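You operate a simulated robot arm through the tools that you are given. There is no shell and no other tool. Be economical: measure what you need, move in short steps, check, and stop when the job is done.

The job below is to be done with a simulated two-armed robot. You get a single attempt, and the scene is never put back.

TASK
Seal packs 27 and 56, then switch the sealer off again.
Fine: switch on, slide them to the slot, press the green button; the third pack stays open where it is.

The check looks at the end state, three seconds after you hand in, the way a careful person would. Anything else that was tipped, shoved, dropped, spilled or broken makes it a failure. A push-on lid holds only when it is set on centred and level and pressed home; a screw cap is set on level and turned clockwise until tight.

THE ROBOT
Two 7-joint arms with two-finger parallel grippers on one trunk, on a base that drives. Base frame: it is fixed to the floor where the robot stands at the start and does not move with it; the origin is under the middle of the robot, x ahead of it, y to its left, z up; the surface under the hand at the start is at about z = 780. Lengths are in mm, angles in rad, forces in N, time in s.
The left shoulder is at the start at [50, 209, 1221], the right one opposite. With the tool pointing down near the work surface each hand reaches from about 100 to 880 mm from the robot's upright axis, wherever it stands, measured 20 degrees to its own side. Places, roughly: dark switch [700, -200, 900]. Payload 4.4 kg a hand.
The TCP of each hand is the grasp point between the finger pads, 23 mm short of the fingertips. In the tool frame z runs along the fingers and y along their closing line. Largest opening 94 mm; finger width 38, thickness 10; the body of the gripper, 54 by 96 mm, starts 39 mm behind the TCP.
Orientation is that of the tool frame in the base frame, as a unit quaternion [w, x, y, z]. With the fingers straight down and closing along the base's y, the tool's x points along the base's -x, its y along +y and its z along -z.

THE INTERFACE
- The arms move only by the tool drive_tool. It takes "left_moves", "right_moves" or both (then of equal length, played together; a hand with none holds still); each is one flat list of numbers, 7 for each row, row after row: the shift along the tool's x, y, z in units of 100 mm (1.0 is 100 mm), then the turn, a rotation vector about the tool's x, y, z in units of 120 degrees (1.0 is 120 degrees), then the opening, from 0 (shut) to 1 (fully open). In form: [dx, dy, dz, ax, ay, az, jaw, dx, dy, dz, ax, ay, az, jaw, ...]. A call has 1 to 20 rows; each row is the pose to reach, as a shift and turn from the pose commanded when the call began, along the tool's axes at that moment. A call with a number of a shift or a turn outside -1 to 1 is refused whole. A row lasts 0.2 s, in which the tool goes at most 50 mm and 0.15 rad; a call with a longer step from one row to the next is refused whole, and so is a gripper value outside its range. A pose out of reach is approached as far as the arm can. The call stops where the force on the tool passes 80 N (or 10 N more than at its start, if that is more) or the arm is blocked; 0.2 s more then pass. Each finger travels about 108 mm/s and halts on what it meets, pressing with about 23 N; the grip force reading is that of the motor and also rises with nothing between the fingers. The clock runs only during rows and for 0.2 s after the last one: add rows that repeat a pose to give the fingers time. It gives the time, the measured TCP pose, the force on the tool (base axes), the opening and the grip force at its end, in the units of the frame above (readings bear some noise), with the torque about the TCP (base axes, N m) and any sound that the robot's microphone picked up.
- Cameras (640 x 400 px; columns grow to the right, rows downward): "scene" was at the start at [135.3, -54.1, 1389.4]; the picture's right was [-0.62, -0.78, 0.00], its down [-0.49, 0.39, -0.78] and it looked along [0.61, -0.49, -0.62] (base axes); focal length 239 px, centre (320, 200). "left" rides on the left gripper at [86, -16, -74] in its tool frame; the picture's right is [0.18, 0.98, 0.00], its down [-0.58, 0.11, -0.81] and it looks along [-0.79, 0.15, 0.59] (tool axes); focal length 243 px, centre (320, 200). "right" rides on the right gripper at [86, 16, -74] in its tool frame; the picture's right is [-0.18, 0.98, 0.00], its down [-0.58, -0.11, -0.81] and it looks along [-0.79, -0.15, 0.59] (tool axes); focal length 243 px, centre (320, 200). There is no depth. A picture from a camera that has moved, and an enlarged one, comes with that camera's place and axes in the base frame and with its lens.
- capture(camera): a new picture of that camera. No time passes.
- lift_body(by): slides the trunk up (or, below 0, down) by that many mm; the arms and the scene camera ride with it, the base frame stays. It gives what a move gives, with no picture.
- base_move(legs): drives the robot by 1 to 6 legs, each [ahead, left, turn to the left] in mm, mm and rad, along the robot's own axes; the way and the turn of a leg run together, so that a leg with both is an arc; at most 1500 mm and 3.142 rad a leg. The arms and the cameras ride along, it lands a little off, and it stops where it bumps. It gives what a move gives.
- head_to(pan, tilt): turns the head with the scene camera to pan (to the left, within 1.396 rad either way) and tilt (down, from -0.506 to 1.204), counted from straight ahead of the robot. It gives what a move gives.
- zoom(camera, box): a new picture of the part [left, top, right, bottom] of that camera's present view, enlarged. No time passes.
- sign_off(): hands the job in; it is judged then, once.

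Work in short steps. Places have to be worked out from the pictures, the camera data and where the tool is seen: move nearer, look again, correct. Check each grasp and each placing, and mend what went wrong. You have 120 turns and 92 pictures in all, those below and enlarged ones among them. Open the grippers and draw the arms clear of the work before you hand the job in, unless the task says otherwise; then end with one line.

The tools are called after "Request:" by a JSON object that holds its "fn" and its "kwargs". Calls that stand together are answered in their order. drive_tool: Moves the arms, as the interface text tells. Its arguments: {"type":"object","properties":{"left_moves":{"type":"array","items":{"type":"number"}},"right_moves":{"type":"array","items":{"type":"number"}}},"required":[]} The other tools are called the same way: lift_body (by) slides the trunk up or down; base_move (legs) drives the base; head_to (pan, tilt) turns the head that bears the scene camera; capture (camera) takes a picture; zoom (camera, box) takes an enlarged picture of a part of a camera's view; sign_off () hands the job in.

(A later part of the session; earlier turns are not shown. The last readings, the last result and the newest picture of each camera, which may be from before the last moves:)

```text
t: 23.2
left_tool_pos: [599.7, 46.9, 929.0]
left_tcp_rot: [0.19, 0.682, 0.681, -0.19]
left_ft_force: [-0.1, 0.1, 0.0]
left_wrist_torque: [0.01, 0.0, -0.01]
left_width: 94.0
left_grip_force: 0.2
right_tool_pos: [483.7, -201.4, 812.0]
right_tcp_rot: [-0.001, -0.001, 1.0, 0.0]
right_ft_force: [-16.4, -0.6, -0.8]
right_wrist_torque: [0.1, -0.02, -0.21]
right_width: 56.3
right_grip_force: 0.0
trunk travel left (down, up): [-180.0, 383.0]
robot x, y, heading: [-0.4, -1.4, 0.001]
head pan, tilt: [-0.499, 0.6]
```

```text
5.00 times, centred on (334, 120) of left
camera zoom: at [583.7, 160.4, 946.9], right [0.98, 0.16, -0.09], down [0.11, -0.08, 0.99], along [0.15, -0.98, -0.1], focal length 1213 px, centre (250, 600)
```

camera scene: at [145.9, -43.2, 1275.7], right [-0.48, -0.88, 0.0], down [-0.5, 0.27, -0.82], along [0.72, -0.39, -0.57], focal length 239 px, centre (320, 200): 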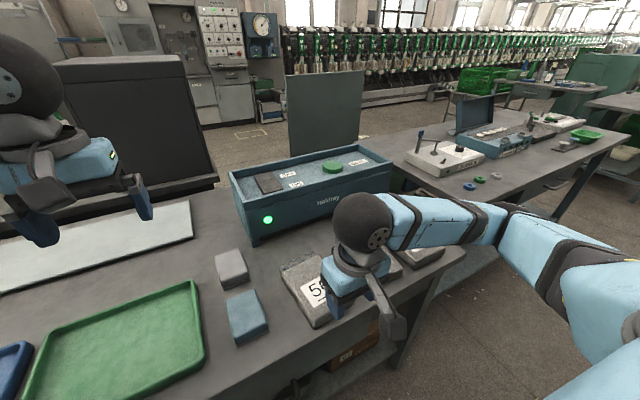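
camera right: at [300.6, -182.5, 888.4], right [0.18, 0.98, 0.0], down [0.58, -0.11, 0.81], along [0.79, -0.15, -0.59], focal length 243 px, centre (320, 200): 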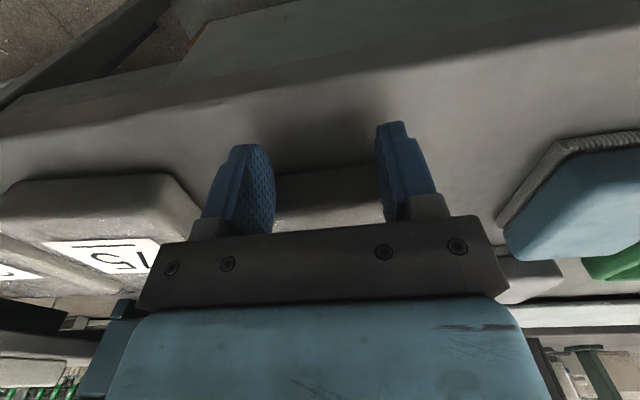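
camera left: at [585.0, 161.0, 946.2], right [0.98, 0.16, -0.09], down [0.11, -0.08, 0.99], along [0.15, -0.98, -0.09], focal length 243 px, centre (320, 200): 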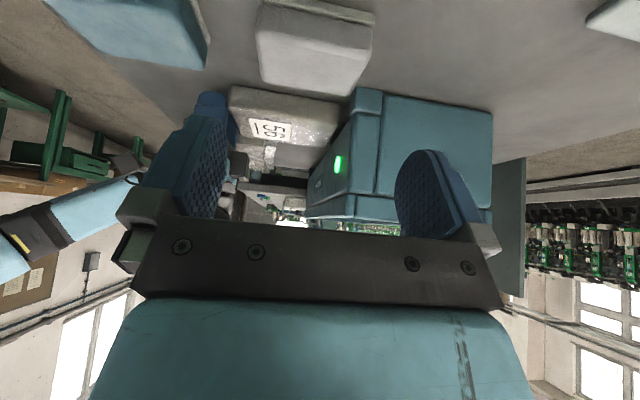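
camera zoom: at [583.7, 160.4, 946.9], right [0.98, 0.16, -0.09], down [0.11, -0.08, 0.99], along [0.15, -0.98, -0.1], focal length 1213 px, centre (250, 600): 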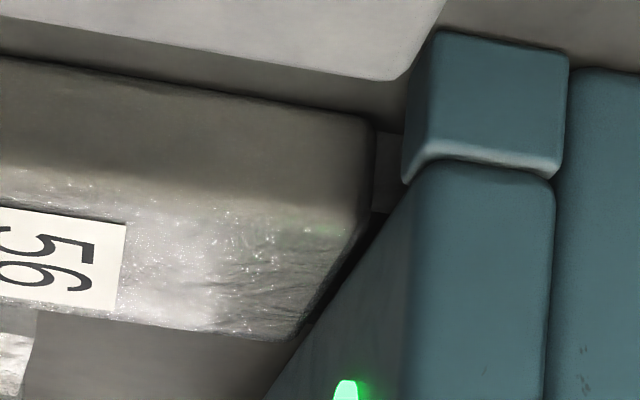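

16 N contact: pack 56 is home against the face with its flap in the slot. I withdraw the right hand backwards and up, then toward pack 27.

Request:
{"fn": "drive_tool", "kwargs": {"right_moves": [0.2, 0, 0, 0, 0, 0, 0.6, 0.5, 0, 0, 0, 0, 0, 0.6, 0.9, 0, 0, 0, 0, 0, 0.6, 1, 0, -0.4, 0, 0, 0, 0.6, 1, 0, -0.8, 0, 0, 0, 0.6, 1, 0, -1, 0, 0, 0, 0.6]}}

Request:
{"fn": "drive_tool", "kwargs": {"right_moves": [0.2, -0.3, -0.3, 0, 0, 0, 0.6, 0.3, -0.7, -0.4, 0, 0, 0, 0.6, 0.4, -1, -0.5, 0, 0, 0, 0.6]}}

Request:
{"fn": "drive_tool", "kwargs": {"right_moves": [0.1, -0.4, 0, 0, 0, 0, 0.6, 0.2, -0.8, 0, 0, 0, 0, 0.6, 0.2, -1, 0, 0, 0, 0, 0.6]}}

Request:
{"fn": "drive_tool", "kwargs": {"right_moves": [0, -0.4, 0, 0, 0, 0, 0.6, 0, -0.8, 0, 0, 0, 0, 0.6, 0, -1, 0, 0, 0, 0, 0.6]}}

Request:
{"fn": "capture", "kwargs": {"camera": "right"}}

Request:
{"fn": "zoom", "kwargs": {"camera": "scene", "box": [220, 160, 476, 320]}}

```text
t: 24.6
left_tool_pos: [600.5, 48.6, 927.6]
left_tcp_rot: [0.19, 0.681, 0.681, -0.19]
left_ft_force: [0.5, 0.4, -0.5]
left_wrist_torque: [-0.03, -0.01, 0.03]
left_width: 94.0
left_grip_force: 0.1
right_tool_pos: [385.9, -199.6, 915.1]
right_tcp_rot: [0.0, 0.0, 1.0, 0.0]
right_ft_force: [-0.7, 0.4, -0.5]
right_wrist_torque: [0.01, -0.02, -0.03]
right_width: 56.5
right_grip_force: 0.1
trunk travel left (down, up): [-180.0, 383.0]
robot x, y, heading: [-1.1, -1.0, -0.002]
head pan, tilt: [-0.499, 0.6]
```

```text
t: 25.4
left_tool_pos: [599.9, 48.4, 927.9]
left_tcp_rot: [0.19, 0.681, 0.681, -0.189]
left_ft_force: [0.7, -0.2, -0.1]
left_wrist_torque: [-0.02, 0.0, 0.04]
left_width: 93.8
left_grip_force: 0.1
right_tool_pos: [347.0, -300.9, 961.6]
right_tcp_rot: [0.0, 0.0, 1.0, 0.0]
right_ft_force: [-0.3, 0.3, 0.3]
right_wrist_torque: [0.0, 0.02, 0.04]
right_width: 56.4
right_grip_force: 0.2
trunk travel left (down, up): [-180.0, 383.0]
robot x, y, heading: [-0.1, -0.2, 0.0]
head pan, tilt: [-0.499, 0.6]
```

```text
t: 26.2
left_tool_pos: [599.6, 48.1, 928.3]
left_tcp_rot: [0.19, 0.681, 0.681, -0.19]
left_ft_force: [-1.1, -0.1, 0.5]
left_wrist_torque: [-0.01, 0.03, 0.02]
left_width: 94.0
left_grip_force: 0.1
right_tool_pos: [327.3, -401.4, 962.4]
right_tcp_rot: [-0.001, -0.001, 1.0, 0.001]
right_ft_force: [-0.2, 0.5, -0.1]
right_wrist_torque: [0.01, 0.02, -0.02]
right_width: 56.3
right_grip_force: 0.1
trunk travel left (down, up): [-180.0, 383.0]
robot x, y, heading: [0.4, -0.1, 0.003]
head pan, tilt: [-0.499, 0.6]
```

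```text
t: 27.0
left_tool_pos: [600.9, 47.8, 928.3]
left_tcp_rot: [0.19, 0.681, 0.681, -0.191]
left_ft_force: [-0.2, 1.0, 0.6]
left_wrist_torque: [-0.01, -0.01, -0.03]
left_width: 93.6
left_grip_force: 0.0
right_tool_pos: [326.4, -501.8, 963.6]
right_tcp_rot: [0.0, 0.0, 1.0, 0.001]
right_ft_force: [0.3, 0.5, 0.3]
right_wrist_torque: [-0.02, 0.0, -0.02]
right_width: 56.3
right_grip_force: 0.1
trunk travel left (down, up): [-180.0, 383.0]
robot x, y, heading: [0.5, -0.8, 0.003]
head pan, tilt: [-0.499, 0.6]
```

```text
60 pictures are left
camera right: at [241.1, -482.5, 1039.5], right [0.18, 0.98, 0.0], down [0.58, -0.11, 0.81], along [0.79, -0.15, -0.59], focal length 243 px, centre (320, 200)
```

right: 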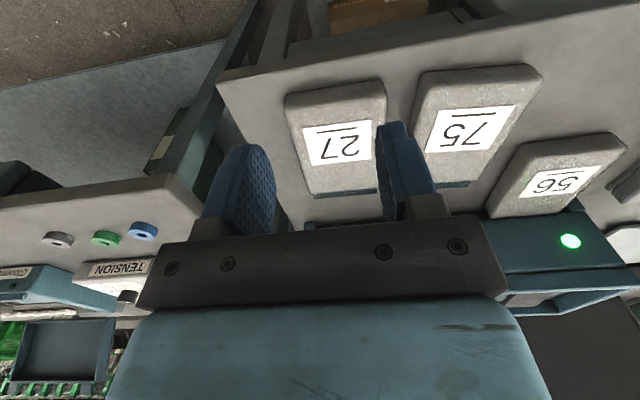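

```text
2.50 times, centred on (348, 240) of scene
camera zoom: at [145.4, -42.8, 1275.8], right [-0.48, -0.88, 0.0], down [-0.5, 0.27, -0.83], along [0.72, -0.4, -0.56], focal length 597 px, centre (250, 100)
```

zoom: 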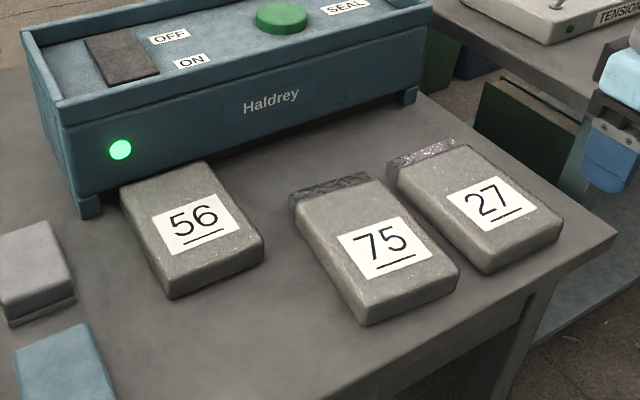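

Pack 27's near edge is at x≈370, y≈-444..-540, slightly yawed; flush pushing will square it. I lower the hand behind it.

Request:
{"fn": "drive_tool", "kwargs": {"right_moves": [0.1, 0.08, 0.3, 0, 0, 0, 0.6, 0.12, 0.08, 0.7, 0, 0, 0, 0.6, 0.12, 0.08, 1, 0, 0, 0, 0.6]}}

Request:
{"fn": "drive_tool", "kwargs": {"right_moves": [0, 0, 0.3, 0, 0, 0, 0.6, 0, 0, 0.52, 0, 0, 0, 0.6]}}

Request:
{"fn": "zoom", "kwargs": {"camera": "scene", "box": [300, 180, 492, 300]}}

Request:
{"fn": "capture", "kwargs": {"camera": "right"}}

```text
t: 27.8
left_tool_pos: [600.2, 47.9, 927.0]
left_tcp_rot: [0.19, 0.681, 0.681, -0.19]
left_ft_force: [-0.2, 0.2, 0.4]
left_wrist_torque: [0.02, -0.02, 0.01]
left_width: 93.9
left_grip_force: 0.2
right_tool_pos: [314.6, -491.3, 863.7]
right_tcp_rot: [0.0, 0.0, 1.0, 0.0]
right_ft_force: [0.4, -0.3, 0.3]
right_wrist_torque: [-0.03, 0.0, 0.0]
right_width: 56.4
right_grip_force: 0.2
trunk travel left (down, up): [-180.0, 383.0]
robot x, y, heading: [0.4, -0.2, 0.002]
head pan, tilt: [-0.499, 0.6]
```

```text
t: 28.4
left_tool_pos: [600.7, 48.2, 927.8]
left_tcp_rot: [0.189, 0.681, 0.681, -0.191]
left_ft_force: [-0.1, 0.8, -0.1]
left_wrist_torque: [-0.01, 0.02, 0.03]
left_width: 94.0
left_grip_force: 0.0
right_tool_pos: [314.0, -491.7, 811.5]
right_tcp_rot: [0.0, 0.0, 1.0, 0.001]
right_ft_force: [0.5, -0.3, -0.1]
right_wrist_torque: [-0.03, 0.01, -0.01]
right_width: 56.3
right_grip_force: 0.1
trunk travel left (down, up): [-180.0, 383.0]
robot x, y, heading: [-2.8, 1.7, 0.001]
head pan, tilt: [-0.499, 0.6]
```

```text
3.33 times, centred on (396, 240) of scene
camera zoom: at [145.7, -43.1, 1275.8], right [-0.48, -0.88, 0.0], down [-0.5, 0.27, -0.82], along [0.72, -0.39, -0.57], focal length 796 px, centre (67, 67)
```

zoom: 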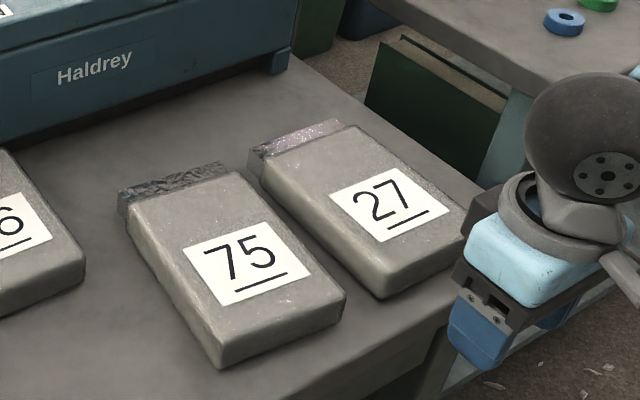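

```text
57 pictures are left
camera right: at [229.1, -473.7, 887.3], right [0.18, 0.98, 0.0], down [0.58, -0.11, 0.81], along [0.79, -0.15, -0.59], focal length 243 px, centre (320, 200)
```

right: 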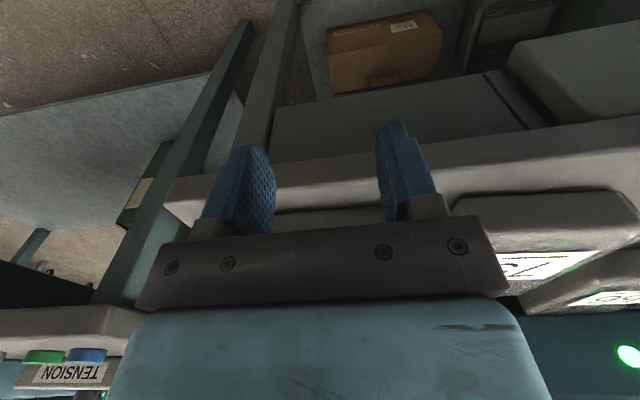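

The hand is aligned behind pack 27. I push 80 mm gently and look.

Request:
{"fn": "drive_tool", "kwargs": {"right_moves": [-0.2, 0, 0, 0, 0, 0, 0.6, -0.3, 0, 0, 0, 0, 0, 0.6, -0.4, 0, 0, 0, 0, 0, 0.6, -0.5, 0, 0, 0, 0, 0, 0.6, -0.6, 0, 0, 0, 0, 0, 0.6, -0.7, 0, 0, 0, 0, 0, 0.6, -0.8, 0, 0, 0, 0, 0, 0.6]}}

Request:
{"fn": "zoom", "kwargs": {"camera": "scene", "box": [300, 160, 460, 260]}}

```text
t: 30.0
left_tool_pos: [599.8, 48.2, 927.9]
left_tcp_rot: [0.191, 0.681, 0.681, -0.19]
left_ft_force: [0.2, 0.2, 0.6]
left_wrist_torque: [0.0, 0.04, 0.0]
left_width: 94.0
left_grip_force: 0.2
right_tool_pos: [395.6, -493.2, 810.8]
right_tcp_rot: [0.001, -0.001, 1.0, 0.0]
right_ft_force: [0.0, 0.5, 0.0]
right_wrist_torque: [0.04, 0.0, 0.02]
right_width: 56.6
right_grip_force: 0.1
trunk travel left (down, up): [-180.0, 383.0]
robot x, y, heading: [0.5, -1.5, -0.003]
head pan, tilt: [-0.499, 0.6]
```

```text
4.00 times, centred on (380, 210) of scene
camera zoom: at [145.7, -43.0, 1275.7], right [-0.48, -0.88, 0.0], down [-0.5, 0.27, -0.82], along [0.72, -0.39, -0.57], focal length 955 px, centre (80, 160)
```

zoom: 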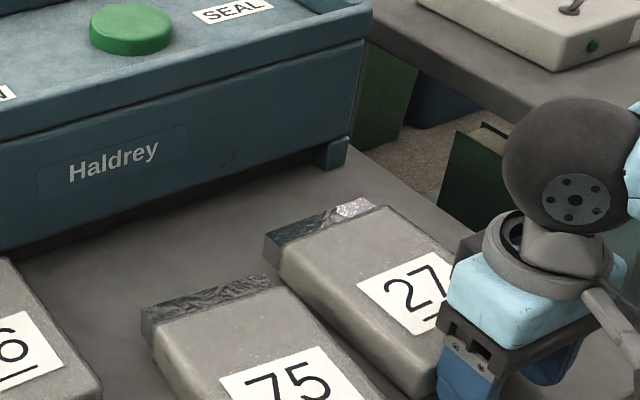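

Pack 27 advances squarely; its right flap corner is y≈-559 versus the foot's inner edge ≈-571. I push 35 mm more and check that clearance nearer.

Request:
{"fn": "drive_tool", "kwargs": {"right_moves": [-0.1, 0, 0, 0, 0, 0, 0.6, -0.2, 0, 0, 0, 0, 0, 0.6, -0.3, 0, 0, 0, 0, 0, 0.6, -0.38, 0, 0, 0, 0, 0, 0.6]}}

Request:
{"fn": "zoom", "kwargs": {"camera": "scene", "box": [340, 160, 436, 220]}}

Request:
{"fn": "zoom", "kwargs": {"camera": "left", "box": [230, 100, 390, 200]}}

```text
t: 31.0
left_tool_pos: [600.1, 48.7, 927.5]
left_tcp_rot: [0.19, 0.681, 0.681, -0.19]
left_ft_force: [-0.2, 0.0, -0.6]
left_wrist_torque: [-0.01, 0.04, -0.01]
left_width: 94.2
left_grip_force: 0.0
right_tool_pos: [433.0, -492.4, 808.9]
right_tcp_rot: [0.0, -0.001, 1.0, 0.001]
right_ft_force: [0.4, -0.3, 0.8]
right_wrist_torque: [0.01, 0.01, -0.03]
right_width: 56.8
right_grip_force: 0.0
trunk travel left (down, up): [-180.0, 383.0]
robot x, y, heading: [0.1, 4.5, -0.002]
head pan, tilt: [-0.499, 0.6]
```

```text
6.67 times, centred on (388, 190) of scene
camera zoom: at [145.7, -43.0, 1275.8], right [-0.48, -0.88, 0.0], down [-0.5, 0.27, -0.83], along [0.72, -0.4, -0.57], focal length 1592 px, centre (-133, 267)
```

zoom: 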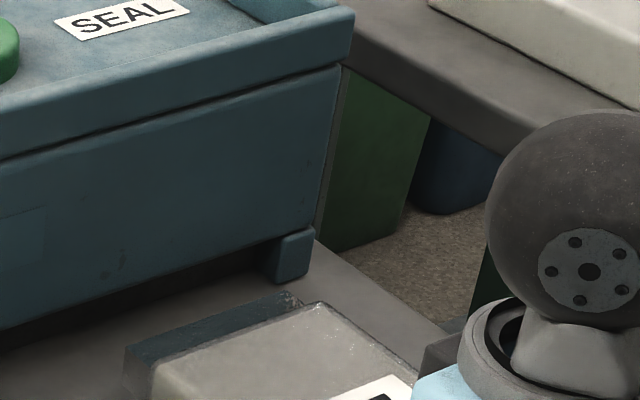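

```text
4.00 times, centred on (310, 150) of left
camera zoom: at [584.8, 160.7, 946.1], right [0.98, 0.16, -0.1], down [0.11, -0.08, 0.99], along [0.15, -0.98, -0.1], focal length 970 px, centre (360, 400)
```

zoom: 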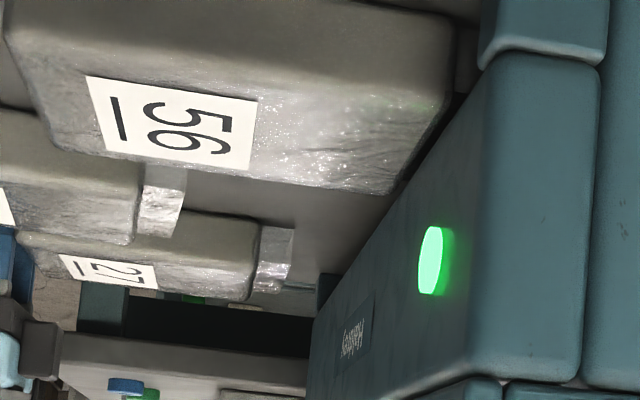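

Clearance to the right foot is only about 6–10 mm, so I push the next 18 mm diagonally with 8 mm to the left.

Request:
{"fn": "drive_tool", "kwargs": {"right_moves": [-0.06, 0.027, 0, 0, 0, 0, 0.6, -0.12, 0.054, 0, 0, 0, 0, 0.6, -0.18, 0.08, 0, 0, 0, 0, 0.6]}}

Request:
{"fn": "zoom", "kwargs": {"camera": "scene", "box": [340, 160, 436, 220]}}

```text
t: 31.8
left_tool_pos: [600.2, 48.9, 927.0]
left_tcp_rot: [0.19, 0.681, 0.682, -0.189]
left_ft_force: [0.0, 0.2, 0.2]
left_wrist_torque: [0.01, 0.01, -0.03]
left_width: 94.1
left_grip_force: 0.0
right_tool_pos: [450.7, -483.7, 811.1]
right_tcp_rot: [-0.001, 0.0, 1.0, 0.0]
right_ft_force: [-0.2, -0.2, 0.8]
right_wrist_torque: [0.02, 0.02, 0.03]
right_width: 56.7
right_grip_force: 0.0
trunk travel left (down, up): [-180.0, 383.0]
robot x, y, heading: [2.4, -1.0, 0.001]
head pan, tilt: [-0.499, 0.6]
```

```text
6.67 times, centred on (388, 190) of scene
camera zoom: at [145.7, -42.9, 1275.8], right [-0.48, -0.88, 0.0], down [-0.5, 0.27, -0.83], along [0.72, -0.4, -0.56], focal length 1592 px, centre (-133, 267)
```

zoom: 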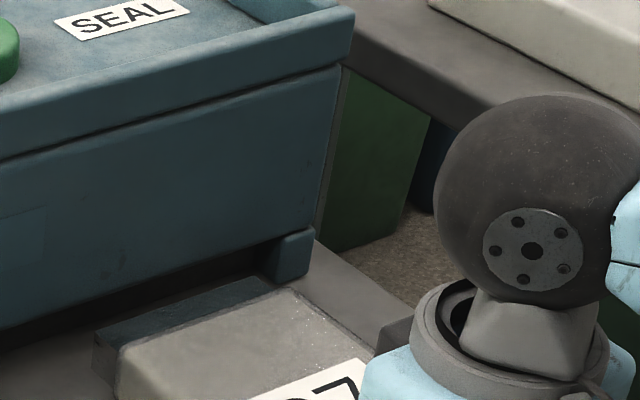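

Clearance is now around 8–10 mm; I continue straight forward 18 mm.

Request:
{"fn": "drive_tool", "kwargs": {"right_moves": [-0.05, 0, 0, 0, 0, 0, 0.6, -0.1, 0.0, 0, 0, 0, 0, 0.6, -0.14, 0.0, 0, 0, 0, 0, 0.6, -0.18, 0, 0, 0, 0, 0, 0.6]}}

Request:
{"fn": "zoom", "kwargs": {"camera": "scene", "box": [340, 160, 436, 220]}}

Request:
{"fn": "zoom", "kwargs": {"camera": "left", "box": [270, 130, 350, 180]}}

```text
t: 32.8
left_tool_pos: [600.4, 49.0, 928.1]
left_tcp_rot: [0.19, 0.681, 0.681, -0.19]
left_ft_force: [0.2, -0.4, 0.2]
left_wrist_torque: [0.02, 0.03, 0.0]
left_width: 94.0
left_grip_force: 0.0
right_tool_pos: [468.0, -484.5, 810.1]
right_tcp_rot: [0.0, 0.0, 1.0, -0.001]
right_ft_force: [-0.2, 0.2, -0.7]
right_wrist_torque: [-0.02, 0.0, 0.0]
right_width: 56.4
right_grip_force: 0.1
trunk travel left (down, up): [-180.0, 383.0]
robot x, y, heading: [-3.3, 4.1, 0.001]
head pan, tilt: [-0.499, 0.6]
```

```text
6.67 times, centred on (388, 190) of scene
camera zoom: at [145.6, -42.9, 1275.8], right [-0.48, -0.88, 0.0], down [-0.5, 0.27, -0.83], along [0.72, -0.4, -0.56], focal length 1592 px, centre (-133, 267)
```

zoom: 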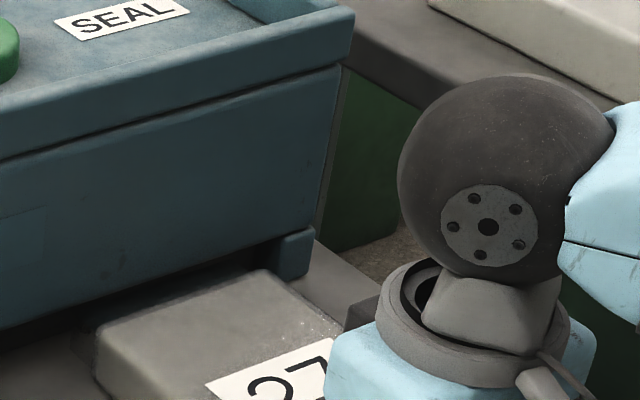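

```text
8.00 times, centred on (310, 155) of left
camera zoom: at [584.8, 160.7, 946.2], right [0.98, 0.16, -0.1], down [0.11, -0.08, 0.99], along [0.15, -0.98, -0.1], focal length 1941 px, centre (400, 560)
```

zoom: 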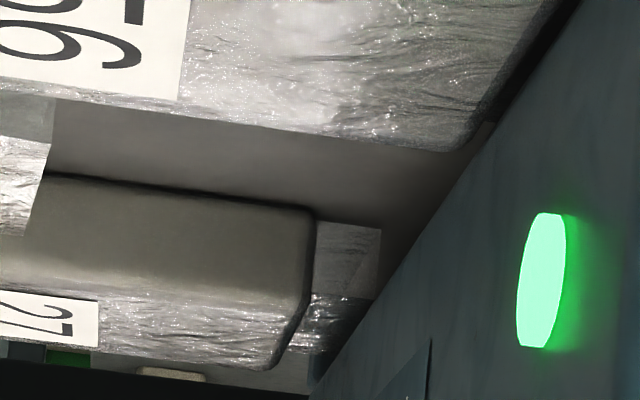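

The flap of 27 is entering the slot beside the foot. I push on in fine rows until the body makes contact.

Request:
{"fn": "drive_tool", "kwargs": {"right_moves": [-0.04, 0, 0, 0, 0, 0, 0.6, -0.08, 0.0, 0, 0, 0, 0, 0.6, -0.11, 0.0, 0, 0, 0, 0, 0.6]}}

Request:
{"fn": "zoom", "kwargs": {"camera": "scene", "box": [340, 160, 436, 220]}}

Request:
{"fn": "zoom", "kwargs": {"camera": "left", "box": [270, 130, 350, 180]}}

```text
t: 33.6
left_tool_pos: [600.4, 48.2, 926.8]
left_tcp_rot: [0.19, 0.681, 0.681, -0.19]
left_ft_force: [0.1, 0.3, 0.7]
left_wrist_torque: [0.02, 0.01, 0.01]
left_width: 94.1
left_grip_force: 0.1
right_tool_pos: [478.8, -483.6, 810.0]
right_tcp_rot: [0.0, 0.0, 1.0, 0.001]
right_ft_force: [-0.6, 0.3, 0.2]
right_wrist_torque: [0.02, 0.0, 0.02]
right_width: 56.6
right_grip_force: 0.0
trunk travel left (down, up): [-180.0, 383.0]
robot x, y, heading: [-3.3, 0.7, 0.002]
head pan, tilt: [-0.499, 0.6]
```

```text
6.67 times, centred on (388, 190) of scene
camera zoom: at [145.6, -42.9, 1275.8], right [-0.48, -0.88, 0.0], down [-0.5, 0.27, -0.83], along [0.72, -0.4, -0.56], focal length 1592 px, centre (-133, 267)
```

zoom: 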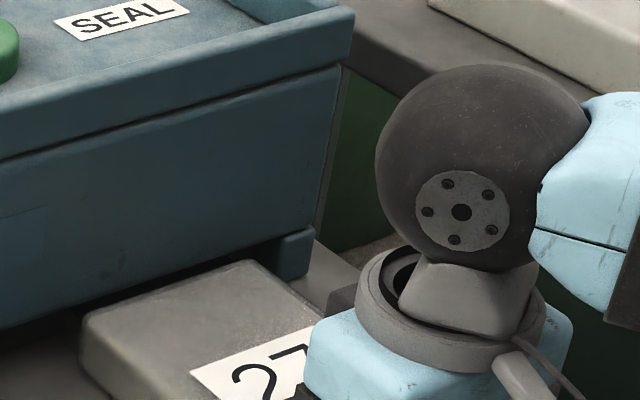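

```text
8.00 times, centred on (310, 155) of left
camera zoom: at [584.7, 160.7, 946.2], right [0.98, 0.16, -0.1], down [0.11, -0.08, 0.99], along [0.15, -0.98, -0.1], focal length 1941 px, centre (400, 560)
```

zoom: 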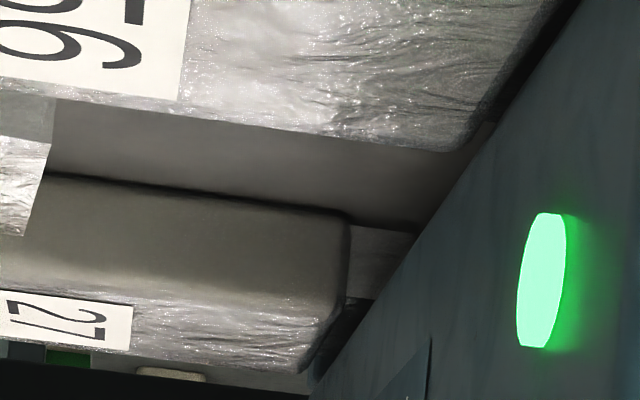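

Still a few mm to go for the shoulder. I push up to 7 mm more in 2–3 mm rows, to feel the contact.

Request:
{"fn": "drive_tool", "kwargs": {"right_moves": [-0.03, 0, 0, 0, 0, 0, 0.6, -0.05, 0.0, 0, 0, 0, 0, 0.6]}}

Request:
{"fn": "zoom", "kwargs": {"camera": "left", "box": [270, 130, 350, 180]}}

```text
t: 34.2
left_tool_pos: [599.4, 47.6, 928.4]
left_tcp_rot: [0.19, 0.681, 0.681, -0.19]
left_ft_force: [0.0, -0.2, -0.6]
left_wrist_torque: [0.01, 0.01, 0.02]
left_width: 94.3
left_grip_force: 0.1
right_tool_pos: [483.6, -484.5, 810.3]
right_tcp_rot: [-0.001, 0.0, 1.0, 0.0]
right_ft_force: [-2.1, 0.7, 0.2]
right_wrist_torque: [-0.01, -0.02, -0.07]
right_width: 56.4
right_grip_force: 0.1
trunk travel left (down, up): [-180.0, 383.0]
robot x, y, heading: [-0.9, 0.4, -0.0]
head pan, tilt: [-0.499, 0.6]
```

```text
8.00 times, centred on (310, 155) of left
camera zoom: at [584.6, 160.6, 946.3], right [0.98, 0.16, -0.1], down [0.11, -0.08, 0.99], along [0.15, -0.98, -0.1], focal length 1941 px, centre (400, 560)
```

zoom: 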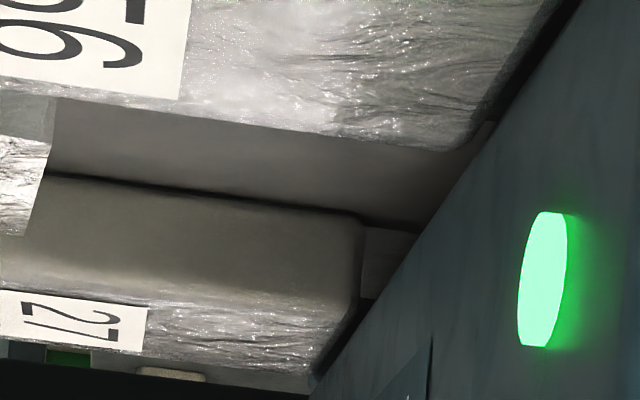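

A contact is just starting (−2 N). I add 2 mm to confirm.

Request:
{"fn": "drive_tool", "kwargs": {"right_moves": [-0.02, 0, 0, 0, 0, 0, 0.6, -0.02, 0.0, 0, 0, 0, 0, 0.6]}}

Request:
{"fn": "zoom", "kwargs": {"camera": "left", "box": [270, 130, 350, 180]}}

```text
t: 34.8
left_tool_pos: [599.5, 47.4, 928.4]
left_tcp_rot: [0.19, 0.682, 0.681, -0.19]
left_ft_force: [-0.2, -1.0, 0.3]
left_wrist_torque: [-0.01, -0.01, -0.01]
left_width: 94.1
left_grip_force: 0.0
right_tool_pos: [483.2, -484.1, 809.1]
right_tcp_rot: [-0.001, -0.001, 1.0, 0.0]
right_ft_force: [-18.0, 1.8, -1.6]
right_wrist_torque: [-0.02, -0.06, -0.17]
right_width: 56.2
right_grip_force: 0.0
trunk travel left (down, up): [-180.0, 383.0]
robot x, y, heading: [-1.0, 0.7, -0.002]
head pan, tilt: [-0.499, 0.6]
```

```text
8.00 times, centred on (310, 155) of left
camera zoom: at [583.6, 160.5, 947.0], right [0.98, 0.16, -0.09], down [0.11, -0.08, 0.99], along [0.15, -0.98, -0.1], focal length 1941 px, centre (400, 560)
```

zoom: 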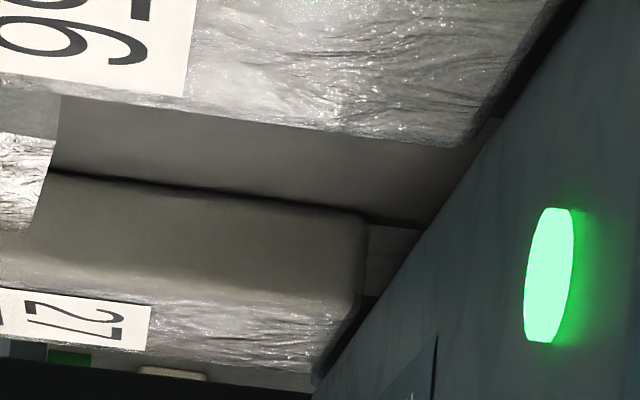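

Pack 27 is home too (18 N, stopped). I withdraw the hand, raise it, close the fingers and head over the green button (≈[757,-425,925]).

Request:
{"fn": "drive_tool", "kwargs": {"right_moves": [0.2, 0, 0, 0, 0, 0, 0.6, 0.6, 0, 0, 0, 0, 0, 0.6, 0.7, 0, -0.4, 0, 0, 0, 0.6, 0.7, 0, -0.8, 0, 0, 0, 0.6, 0.7, 0, -1, 0, 0, 0, 0.6]}}

Request:
{"fn": "drive_tool", "kwargs": {"right_moves": [-0.1, 0.1, -0.4, 0, 0, 0, 0.3, -0.3, 0.3, -0.7, 0, 0, 0, 0, -0.6, 0.5, -0.9, 0, 0, 0, 0, -1, 0.6, -1, 0, 0, 0, 0]}}

Request:
{"fn": "drive_tool", "kwargs": {"right_moves": [-0.45, 0, 0, 0, 0, 0, 0, -0.9, 0, 0, 0, 0, 0, 0, -1, 0, 0, 0, 0, 0, 0]}}

Request:
{"fn": "drive_tool", "kwargs": {"right_moves": [-0.45, 0, 0, 0, 0, 0, 0, -0.9, 0, 0, 0, 0, 0, 0, -1, 0, 0, 0, 0, 0, 0]}}

Request:
{"fn": "drive_tool", "kwargs": {"right_moves": [-0.3, 0, 0, 0, 0, 0, 0, -0.43, 0, 0, 0, 0, 0, 0]}}

Request:
{"fn": "capture", "kwargs": {"camera": "scene"}}

Request:
{"fn": "zoom", "kwargs": {"camera": "scene", "box": [260, 120, 420, 220]}}

```text
t: 36.0
left_tool_pos: [600.1, 47.5, 927.2]
left_tcp_rot: [0.19, 0.681, 0.681, -0.19]
left_ft_force: [-0.5, 0.0, -1.0]
left_wrist_torque: [-0.01, -0.01, 0.0]
left_width: 93.8
left_grip_force: 0.0
right_tool_pos: [416.2, -484.9, 910.9]
right_tcp_rot: [0.0, 0.0, 1.0, 0.001]
right_ft_force: [0.7, 0.5, 0.3]
right_wrist_torque: [-0.04, -0.03, -0.02]
right_width: 56.6
right_grip_force: 0.1
trunk travel left (down, up): [-180.0, 383.0]
robot x, y, heading: [-1.9, 2.7, -0.001]
head pan, tilt: [-0.499, 0.6]
```

```text
t: 37.0
left_tool_pos: [601.0, 49.5, 926.1]
left_tcp_rot: [0.189, 0.681, 0.681, -0.191]
left_ft_force: [-0.1, -0.3, 0.4]
left_wrist_torque: [-0.03, 0.03, -0.01]
left_width: 94.1
left_grip_force: 0.0
right_tool_pos: [518.6, -423.9, 1010.2]
right_tcp_rot: [-0.001, -0.001, 1.0, 0.0]
right_ft_force: [-0.3, -0.5, -0.9]
right_wrist_torque: [0.01, -0.01, 0.0]
right_width: 0.0
right_grip_force: 22.8
trunk travel left (down, up): [-180.0, 383.0]
robot x, y, heading: [2.1, 0.2, -0.004]
head pan, tilt: [-0.499, 0.6]
```

```text
t: 37.8
left_tool_pos: [600.0, 47.8, 926.2]
left_tcp_rot: [0.191, 0.681, 0.681, -0.19]
left_ft_force: [-0.3, -0.8, -0.5]
left_wrist_torque: [-0.02, 0.0, 0.02]
left_width: 93.9
left_grip_force: 0.0
right_tool_pos: [617.9, -424.3, 1012.0]
right_tcp_rot: [0.0, 0.0, 1.0, 0.0]
right_ft_force: [0.1, -0.3, 0.2]
right_wrist_torque: [-0.03, -0.01, 0.0]
right_width: 0.2
right_grip_force: 22.9
trunk travel left (down, up): [-180.0, 383.0]
robot x, y, heading: [0.3, -1.8, -0.002]
head pan, tilt: [-0.499, 0.6]
```

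```text
t: 38.6
left_tool_pos: [600.7, 48.6, 928.3]
left_tcp_rot: [0.19, 0.681, 0.681, -0.19]
left_ft_force: [0.3, -0.1, 1.1]
left_wrist_torque: [0.01, -0.03, 0.01]
left_width: 94.0
left_grip_force: 0.0
right_tool_pos: [716.8, -426.4, 1009.1]
right_tcp_rot: [0.0, 0.0, 1.0, 0.001]
right_ft_force: [-0.8, 0.0, 0.1]
right_wrist_torque: [0.0, 0.01, 0.0]
right_width: 0.1
right_grip_force: 23.5
trunk travel left (down, up): [-180.0, 383.0]
robot x, y, heading: [2.5, 0.4, 0.006]
head pan, tilt: [-0.499, 0.6]
```

```text
t: 39.2
left_tool_pos: [601.0, 48.2, 927.9]
left_tcp_rot: [0.19, 0.681, 0.681, -0.19]
left_ft_force: [0.0, 1.1, 0.4]
left_wrist_torque: [0.0, 0.03, 0.0]
left_width: 94.1
left_grip_force: 0.2
right_tool_pos: [759.0, -423.2, 1010.7]
right_tcp_rot: [0.001, 0.001, 1.0, -0.001]
right_ft_force: [0.0, -0.3, 0.6]
right_wrist_torque: [-0.01, -0.01, -0.03]
right_width: 0.0
right_grip_force: 23.5
trunk travel left (down, up): [-180.0, 383.0]
robot x, y, heading: [0.0, -3.5, 0.003]
head pan, tilt: [-0.499, 0.6]
```

```text
46 pictures are left
camera scene: at [145.5, -42.9, 1275.8], right [-0.48, -0.88, 0.0], down [-0.5, 0.27, -0.83], along [0.72, -0.4, -0.56], focal length 239 px, centre (320, 200)
```

scene: 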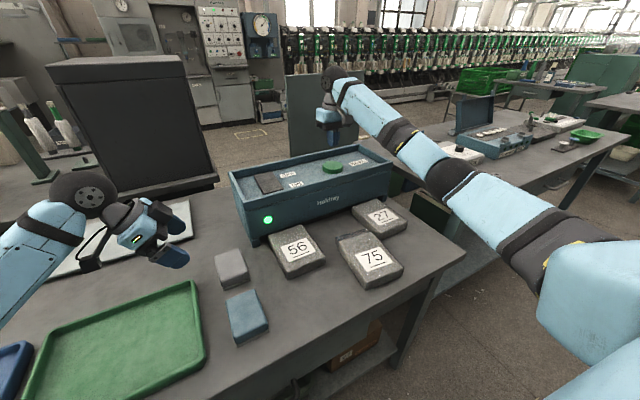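

```text
4.00 times, centred on (340, 170) of scene
camera zoom: at [145.5, -42.9, 1275.8], right [-0.48, -0.88, 0.0], down [-0.5, 0.27, -0.83], along [0.72, -0.4, -0.56], focal length 955 px, centre (240, 320)
```

zoom: 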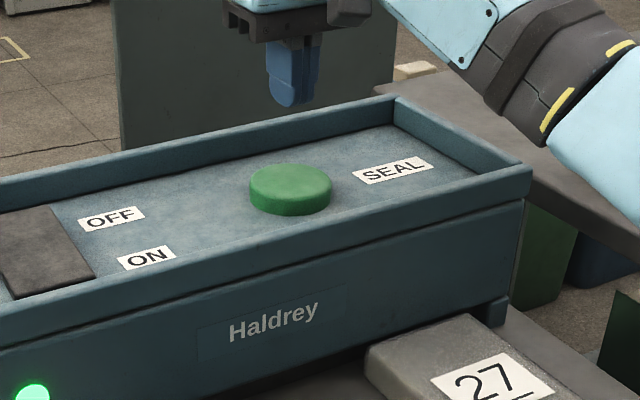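

Projected touch-down is close to the centre of the button. I descend to just above, 6 mm back, then press in small rows.

Request:
{"fn": "drive_tool", "kwargs": {"right_moves": [0.06, 0, 0.25, 0, 0, 0, 0, 0.06, 0, 0.45, 0, 0, 0, 0, 0.06, 0, 0.52, 0, 0, 0, 0, 0.06, 0, 0.58, 0, 0, 0, 0]}}

Request:
{"fn": "zoom", "kwargs": {"camera": "scene", "box": [260, 140, 420, 240]}}

```text
t: 40.2
left_tool_pos: [600.4, 48.3, 927.5]
left_tcp_rot: [0.19, 0.682, 0.681, -0.19]
left_ft_force: [0.0, 0.1, 0.3]
left_wrist_torque: [0.01, -0.01, 0.06]
left_width: 93.9
left_grip_force: 0.0
right_tool_pos: [753.0, -424.5, 951.8]
right_tcp_rot: [0.0, -0.001, 1.0, 0.0]
right_ft_force: [-0.3, 0.1, 0.0]
right_wrist_torque: [-0.03, 0.01, 0.01]
right_width: 0.1
right_grip_force: 23.2
trunk travel left (down, up): [-180.0, 383.0]
robot x, y, heading: [-2.0, 1.4, 0.003]
head pan, tilt: [-0.499, 0.6]
```

```text
4.00 times, centred on (340, 190) of scene
camera zoom: at [145.7, -43.0, 1275.7], right [-0.48, -0.88, 0.0], down [-0.5, 0.27, -0.82], along [0.72, -0.4, -0.57], focal length 955 px, centre (240, 240)
```

zoom: 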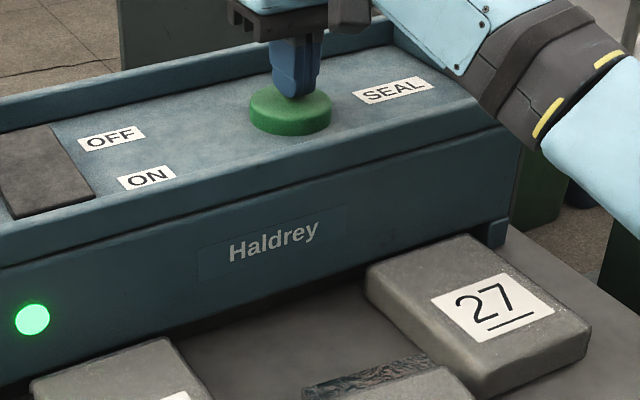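

The fingertips are just over the button. I press down in 3 mm rows.

Request:
{"fn": "drive_tool", "kwargs": {"right_moves": [0, 0, 0.03, 0, 0, 0, 0, 0, 0, 0.06, 0, 0, 0, 0, 0, 0, 0.09, 0, 0, 0, 0, 0, 0, 0.12, 0, 0, 0, 0, 0, 0, 0.12, 0, 0, 0, 0]}}

Request:
{"fn": "zoom", "kwargs": {"camera": "scene", "box": [260, 140, 420, 240]}}

```text
t: 41.4
left_tool_pos: [598.7, 48.0, 929.0]
left_tcp_rot: [0.192, 0.68, 0.681, -0.191]
left_ft_force: [-0.7, -0.1, -0.2]
left_wrist_torque: [0.0, -0.01, -0.01]
left_width: 94.1
left_grip_force: 0.1
right_tool_pos: [752.0, -425.1, 944.4]
right_tcp_rot: [0.002, -0.001, 1.0, 0.0]
right_ft_force: [9.3, -1.8, 17.0]
right_wrist_torque: [-0.04, -0.03, 0.03]
right_width: 0.3
right_grip_force: 22.6
trunk travel left (down, up): [-180.0, 383.0]
robot x, y, heading: [2.7, -1.4, -0.002]
head pan, tilt: [-0.499, 0.6]
heard: click
```

```text
4.00 times, centred on (340, 190) of scene
camera zoom: at [144.5, -41.9, 1276.2], right [-0.48, -0.88, 0.0], down [-0.5, 0.27, -0.83], along [0.73, -0.4, -0.56], focal length 955 px, centre (240, 240)
```

zoom: 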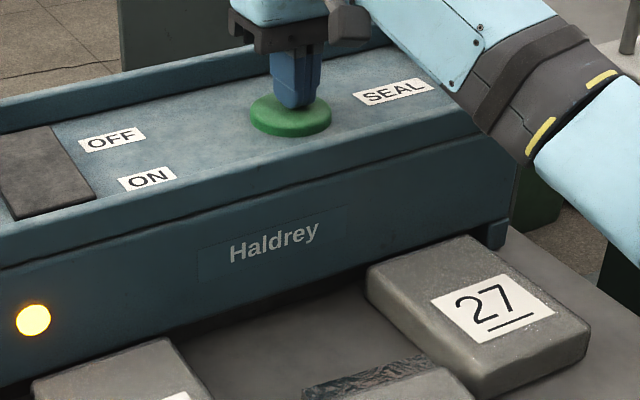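

A click was heard and the lamp turned amber: a seal cycle is running. I lift off and wait a little, then check the lamp.

Request:
{"fn": "drive_tool", "kwargs": {"right_moves": [0, 0, -0.3, 0, 0, 0, 0, 0, 0, -0.6, 0, 0, 0, 0, 0, 0, -0.7, 0, 0, 0, 0, 0, 0, -0.7, 0, 0, 0, 0, 0, 0, -0.7, 0, 0, 0, 0, 0, 0, -0.7, 0, 0, 0, 0, 0, 0, -0.7, 0, 0, 0, 0, 0, 0, -0.7, 0, 0, 0, 0]}}

Request:
{"fn": "capture", "kwargs": {"camera": "scene"}}

```text
t: 43.2
left_tool_pos: [600.5, 48.8, 926.7]
left_tcp_rot: [0.19, 0.681, 0.682, -0.189]
left_ft_force: [-0.6, -0.6, -0.2]
left_wrist_torque: [-0.04, 0.0, -0.02]
left_width: 94.0
left_grip_force: 0.1
right_tool_pos: [753.2, -423.3, 1009.7]
right_tcp_rot: [0.0, -0.001, 1.0, 0.001]
right_ft_force: [-0.3, -0.5, -0.3]
right_wrist_torque: [0.03, 0.02, -0.03]
right_width: 0.0
right_grip_force: 22.8
trunk travel left (down, up): [-180.0, 383.0]
robot x, y, heading: [1.1, -1.4, -0.007]
head pan, tilt: [-0.499, 0.6]
```

```text
42 pictures are left
camera scene: at [145.6, -42.9, 1275.8], right [-0.48, -0.88, 0.0], down [-0.5, 0.27, -0.83], along [0.72, -0.4, -0.56], focal length 239 px, centre (320, 200)
```

scene: 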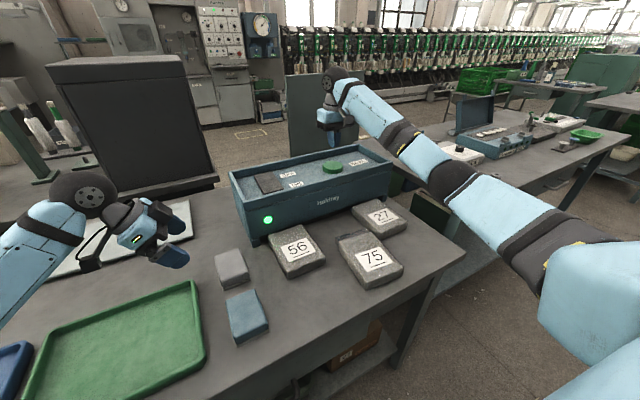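

The lamp is green again, so the cycle has ended. I check the flaps from the side for a seam.

Request:
{"fn": "zoom", "kwargs": {"camera": "left", "box": [310, 90, 358, 120]}}

Request:
{"fn": "zoom", "kwargs": {"camera": "left", "box": [290, 140, 338, 170]}}

Request:
{"fn": "zoom", "kwargs": {"camera": "scene", "box": [240, 190, 416, 300]}}

```text
13.33 times, centred on (334, 105) of left
camera zoom: at [584.7, 160.7, 946.2], right [0.98, 0.16, -0.1], down [0.11, -0.08, 0.99], along [0.15, -0.98, -0.1], focal length 3235 px, centre (133, 1467)
```

zoom: 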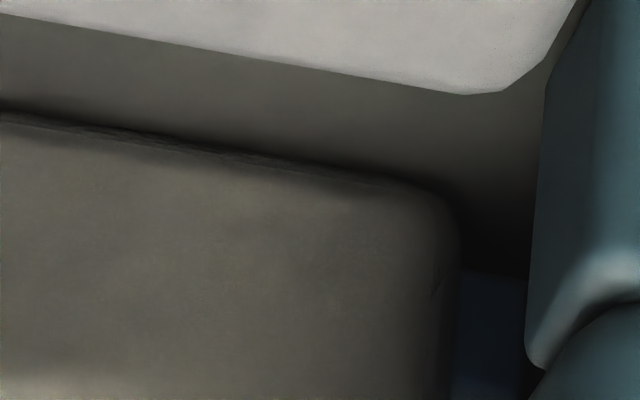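

```text
13.33 times, centred on (314, 155) of left
camera zoom: at [584.7, 160.7, 946.2], right [0.98, 0.16, -0.1], down [0.11, -0.08, 0.99], along [0.15, -0.98, -0.1], focal length 3235 px, centre (400, 800)
```

zoom: 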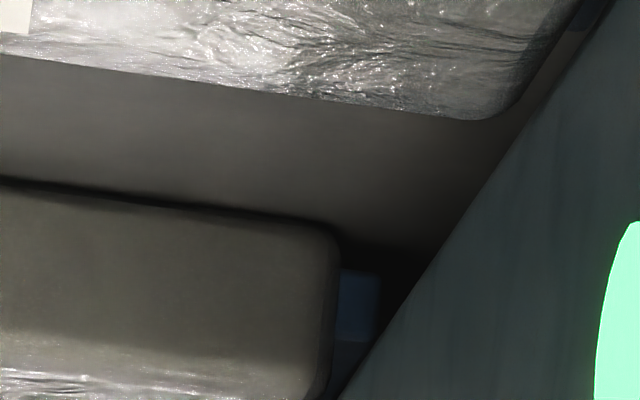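

```text
3.64 times, centred on (328, 245) of scene
camera zoom: at [145.6, -42.9, 1275.8], right [-0.48, -0.88, 0.0], down [-0.5, 0.27, -0.83], along [0.72, -0.4, -0.56], focal length 868 px, centre (291, 36)
```

zoom: 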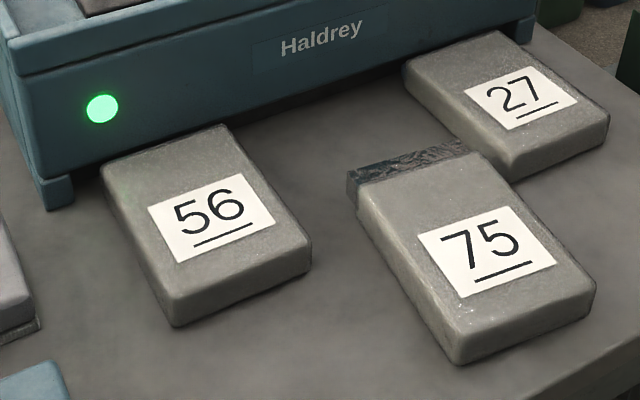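

Both flaps now show a flat blue sealed seam, while 75 is untouched. Now the hand goes over the far (OFF) end of the rocker.

Request:
{"fn": "drive_tool", "kwargs": {"right_moves": [0, 0.45, 0, 0, 0, 0, 0, 0, 0.9, 0, 0, 0, 0, 0, 0, 1, 0, 0, 0, 0, 0]}}

Request:
{"fn": "drive_tool", "kwargs": {"right_moves": [-0.1, 0.45, 0, 0, 0, 0, 0, -0.2, 0.9, 0, 0, 0, 0, 0, -0.33, 1, 0, 0, 0, 0, 0]}}

Request:
{"fn": "drive_tool", "kwargs": {"right_moves": [0, 0.18, 0.1, 0, 0, 0, 0, 0, 0.18, 0.2, 0, 0, 0, 0]}}

Request:
{"fn": "zoom", "kwargs": {"camera": "scene", "box": [220, 130, 316, 190]}}

```text
t: 44.0
left_tool_pos: [600.5, 48.7, 928.0]
left_tcp_rot: [0.19, 0.68, 0.682, -0.19]
left_ft_force: [-0.2, 0.0, -0.2]
left_wrist_torque: [-0.04, 0.0, 0.02]
left_width: 94.1
left_grip_force: 0.1
right_tool_pos: [753.7, -322.5, 1011.4]
right_tcp_rot: [0.0, -0.002, 1.0, 0.0]
right_ft_force: [0.0, -0.3, -0.2]
right_wrist_torque: [0.01, 0.04, -0.01]
right_width: 0.0
right_grip_force: 22.6
trunk travel left (down, up): [-180.0, 383.0]
robot x, y, heading: [0.3, -1.5, -0.001]
head pan, tilt: [-0.499, 0.6]
```

```text
t: 44.8
left_tool_pos: [600.5, 47.3, 928.0]
left_tcp_rot: [0.19, 0.681, 0.681, -0.189]
left_ft_force: [-0.2, -0.6, -0.3]
left_wrist_torque: [-0.03, 0.02, 0.02]
left_width: 93.9
left_grip_force: 0.1
right_tool_pos: [787.7, -224.0, 1010.8]
right_tcp_rot: [0.0, 0.001, 1.0, 0.0]
right_ft_force: [-0.6, -0.4, 0.1]
right_wrist_torque: [-0.03, -0.02, -0.01]
right_width: 0.3
right_grip_force: 23.0
trunk travel left (down, up): [-180.0, 383.0]
robot x, y, heading: [1.3, 1.1, 0.003]
head pan, tilt: [-0.499, 0.6]
```

```text
t: 45.4
left_tool_pos: [599.8, 48.3, 927.9]
left_tcp_rot: [0.19, 0.681, 0.681, -0.19]
left_ft_force: [-0.3, -0.4, -0.4]
left_wrist_torque: [-0.01, -0.01, -0.02]
left_width: 93.9
left_grip_force: 0.1
right_tool_pos: [786.5, -208.6, 991.5]
right_tcp_rot: [0.0, 0.0, 1.0, -0.001]
right_ft_force: [-0.4, -0.2, -0.1]
right_wrist_torque: [-0.01, -0.03, 0.01]
right_width: 0.0
right_grip_force: 23.3
trunk travel left (down, up): [-180.0, 383.0]
robot x, y, heading: [-1.5, -0.0, -0.001]
head pan, tilt: [-0.499, 0.6]
```

```text
6.67 times, centred on (268, 160) of scene
camera zoom: at [145.6, -43.4, 1275.8], right [-0.48, -0.88, 0.0], down [-0.5, 0.27, -0.82], along [0.72, -0.39, -0.57], focal length 1592 px, centre (667, 467)
```

zoom: 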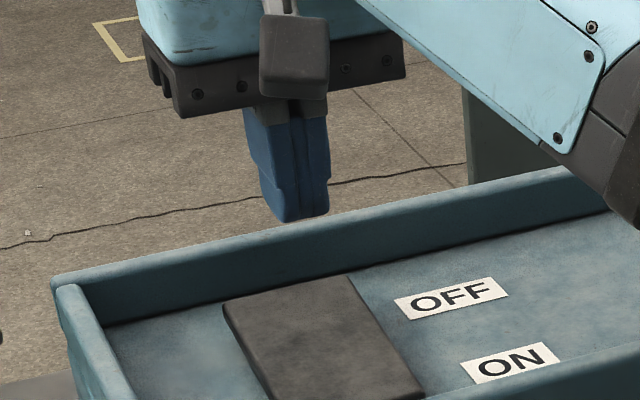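

Projected touch-down lies on the far end of the rocker, slightly to the right; I shift 7 mm left and descend, pressing in small rows.

Request:
{"fn": "drive_tool", "kwargs": {"right_moves": [0, 0.07, 0.15, 0, 0, 0, 0, 0, 0.07, 0.3, 0, 0, 0, 0, 0, 0.07, 0.35, 0, 0, 0, 0]}}

Request:
{"fn": "drive_tool", "kwargs": {"right_moves": [0, 0, 0.04, 0, 0, 0, 0, 0, 0, 0.08, 0, 0, 0, 0, 0, 0, 0.12, 0, 0, 0, 0, 0, 0, 0.16, 0, 0, 0, 0, 0, 0, 0.19, 0, 0, 0, 0]}}

Request:
{"fn": "zoom", "kwargs": {"camera": "scene", "box": [220, 140, 348, 220]}}

```text
t: 46.2
left_tool_pos: [599.5, 47.7, 928.2]
left_tcp_rot: [0.19, 0.682, 0.68, -0.191]
left_ft_force: [1.0, -0.4, 0.3]
left_wrist_torque: [0.01, 0.02, 0.0]
left_width: 93.8
left_grip_force: 0.0
right_tool_pos: [786.0, -197.9, 956.1]
right_tcp_rot: [0.0, -0.001, 1.0, 0.0]
right_ft_force: [-0.5, -0.5, 0.3]
right_wrist_torque: [0.0, -0.01, -0.02]
right_width: 0.1
right_grip_force: 22.8
trunk travel left (down, up): [-180.0, 383.0]
robot x, y, heading: [-0.0, 0.2, -0.004]
head pan, tilt: [-0.499, 0.6]
```

```text
t: 47.4
left_tool_pos: [598.5, 49.2, 929.9]
left_tcp_rot: [0.191, 0.681, 0.681, -0.19]
left_ft_force: [0.1, -0.1, 0.4]
left_wrist_torque: [0.01, -0.02, 0.0]
left_width: 93.9
left_grip_force: 0.0
right_tool_pos: [786.0, -198.3, 945.4]
right_tcp_rot: [0.005, -0.001, 1.0, 0.0]
right_ft_force: [23.6, -3.3, 43.3]
right_wrist_torque: [-0.1, 0.24, 0.08]
right_width: 0.1
right_grip_force: 22.5
trunk travel left (down, up): [-180.0, 383.0]
robot x, y, heading: [2.3, 1.6, -0.001]
head pan, tilt: [-0.499, 0.6]
```

```text
5.00 times, centred on (284, 180) of scene
camera zoom: at [143.0, -41.8, 1277.0], right [-0.48, -0.88, 0.0], down [-0.49, 0.27, -0.83], along [0.73, -0.4, -0.56], focal length 1194 px, centre (500, 300)
```

zoom: 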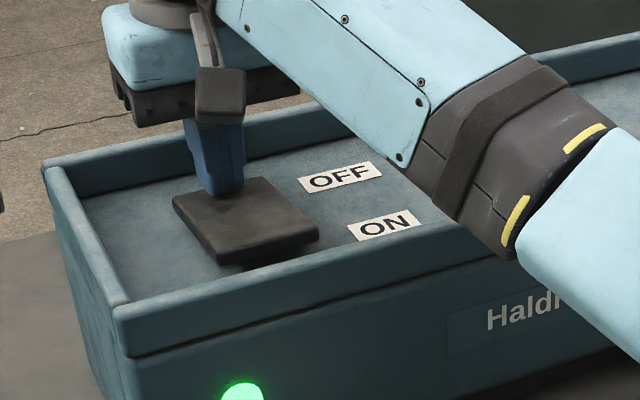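

The rocker has tilted to OFF; I lift off and re-check the lamp.

Request:
{"fn": "drive_tool", "kwargs": {"right_moves": [0, 0, -0.3, 0, 0, 0, 0, 0, 0, -0.7, 0, 0, 0, 0, 0, 0, -0.9, 0, 0, 0, 0]}}

Request:
{"fn": "zoom", "kwargs": {"camera": "scene", "box": [220, 140, 412, 260]}}

```text
t: 48.2
left_tool_pos: [600.3, 48.4, 928.0]
left_tcp_rot: [0.191, 0.681, 0.681, -0.191]
left_ft_force: [0.0, -0.4, 0.2]
left_wrist_torque: [-0.03, 0.0, 0.03]
left_width: 93.7
left_grip_force: 0.0
right_tool_pos: [786.7, -197.6, 1027.8]
right_tcp_rot: [-0.001, -0.001, 1.0, 0.0]
right_ft_force: [0.6, -0.8, 0.6]
right_wrist_torque: [0.0, 0.0, -0.03]
right_width: 0.0
right_grip_force: 23.3
trunk travel left (down, up): [-180.0, 383.0]
robot x, y, heading: [-0.3, 0.9, -0.006]
head pan, tilt: [-0.499, 0.6]
```

```text
3.33 times, centred on (316, 200) of scene
camera zoom: at [145.4, -42.8, 1275.6], right [-0.48, -0.88, 0.0], down [-0.5, 0.27, -0.83], along [0.72, -0.4, -0.56], focal length 796 px, centre (333, 200)
```

zoom: 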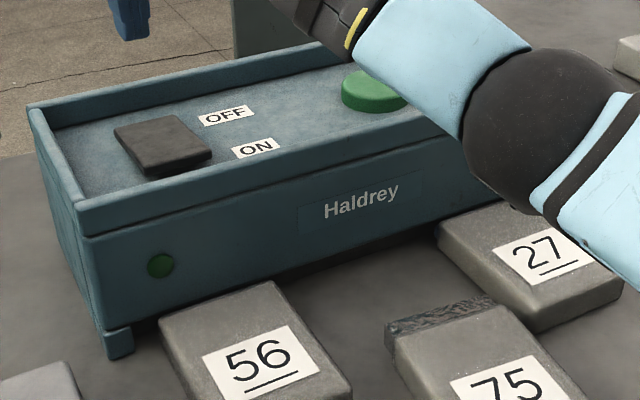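

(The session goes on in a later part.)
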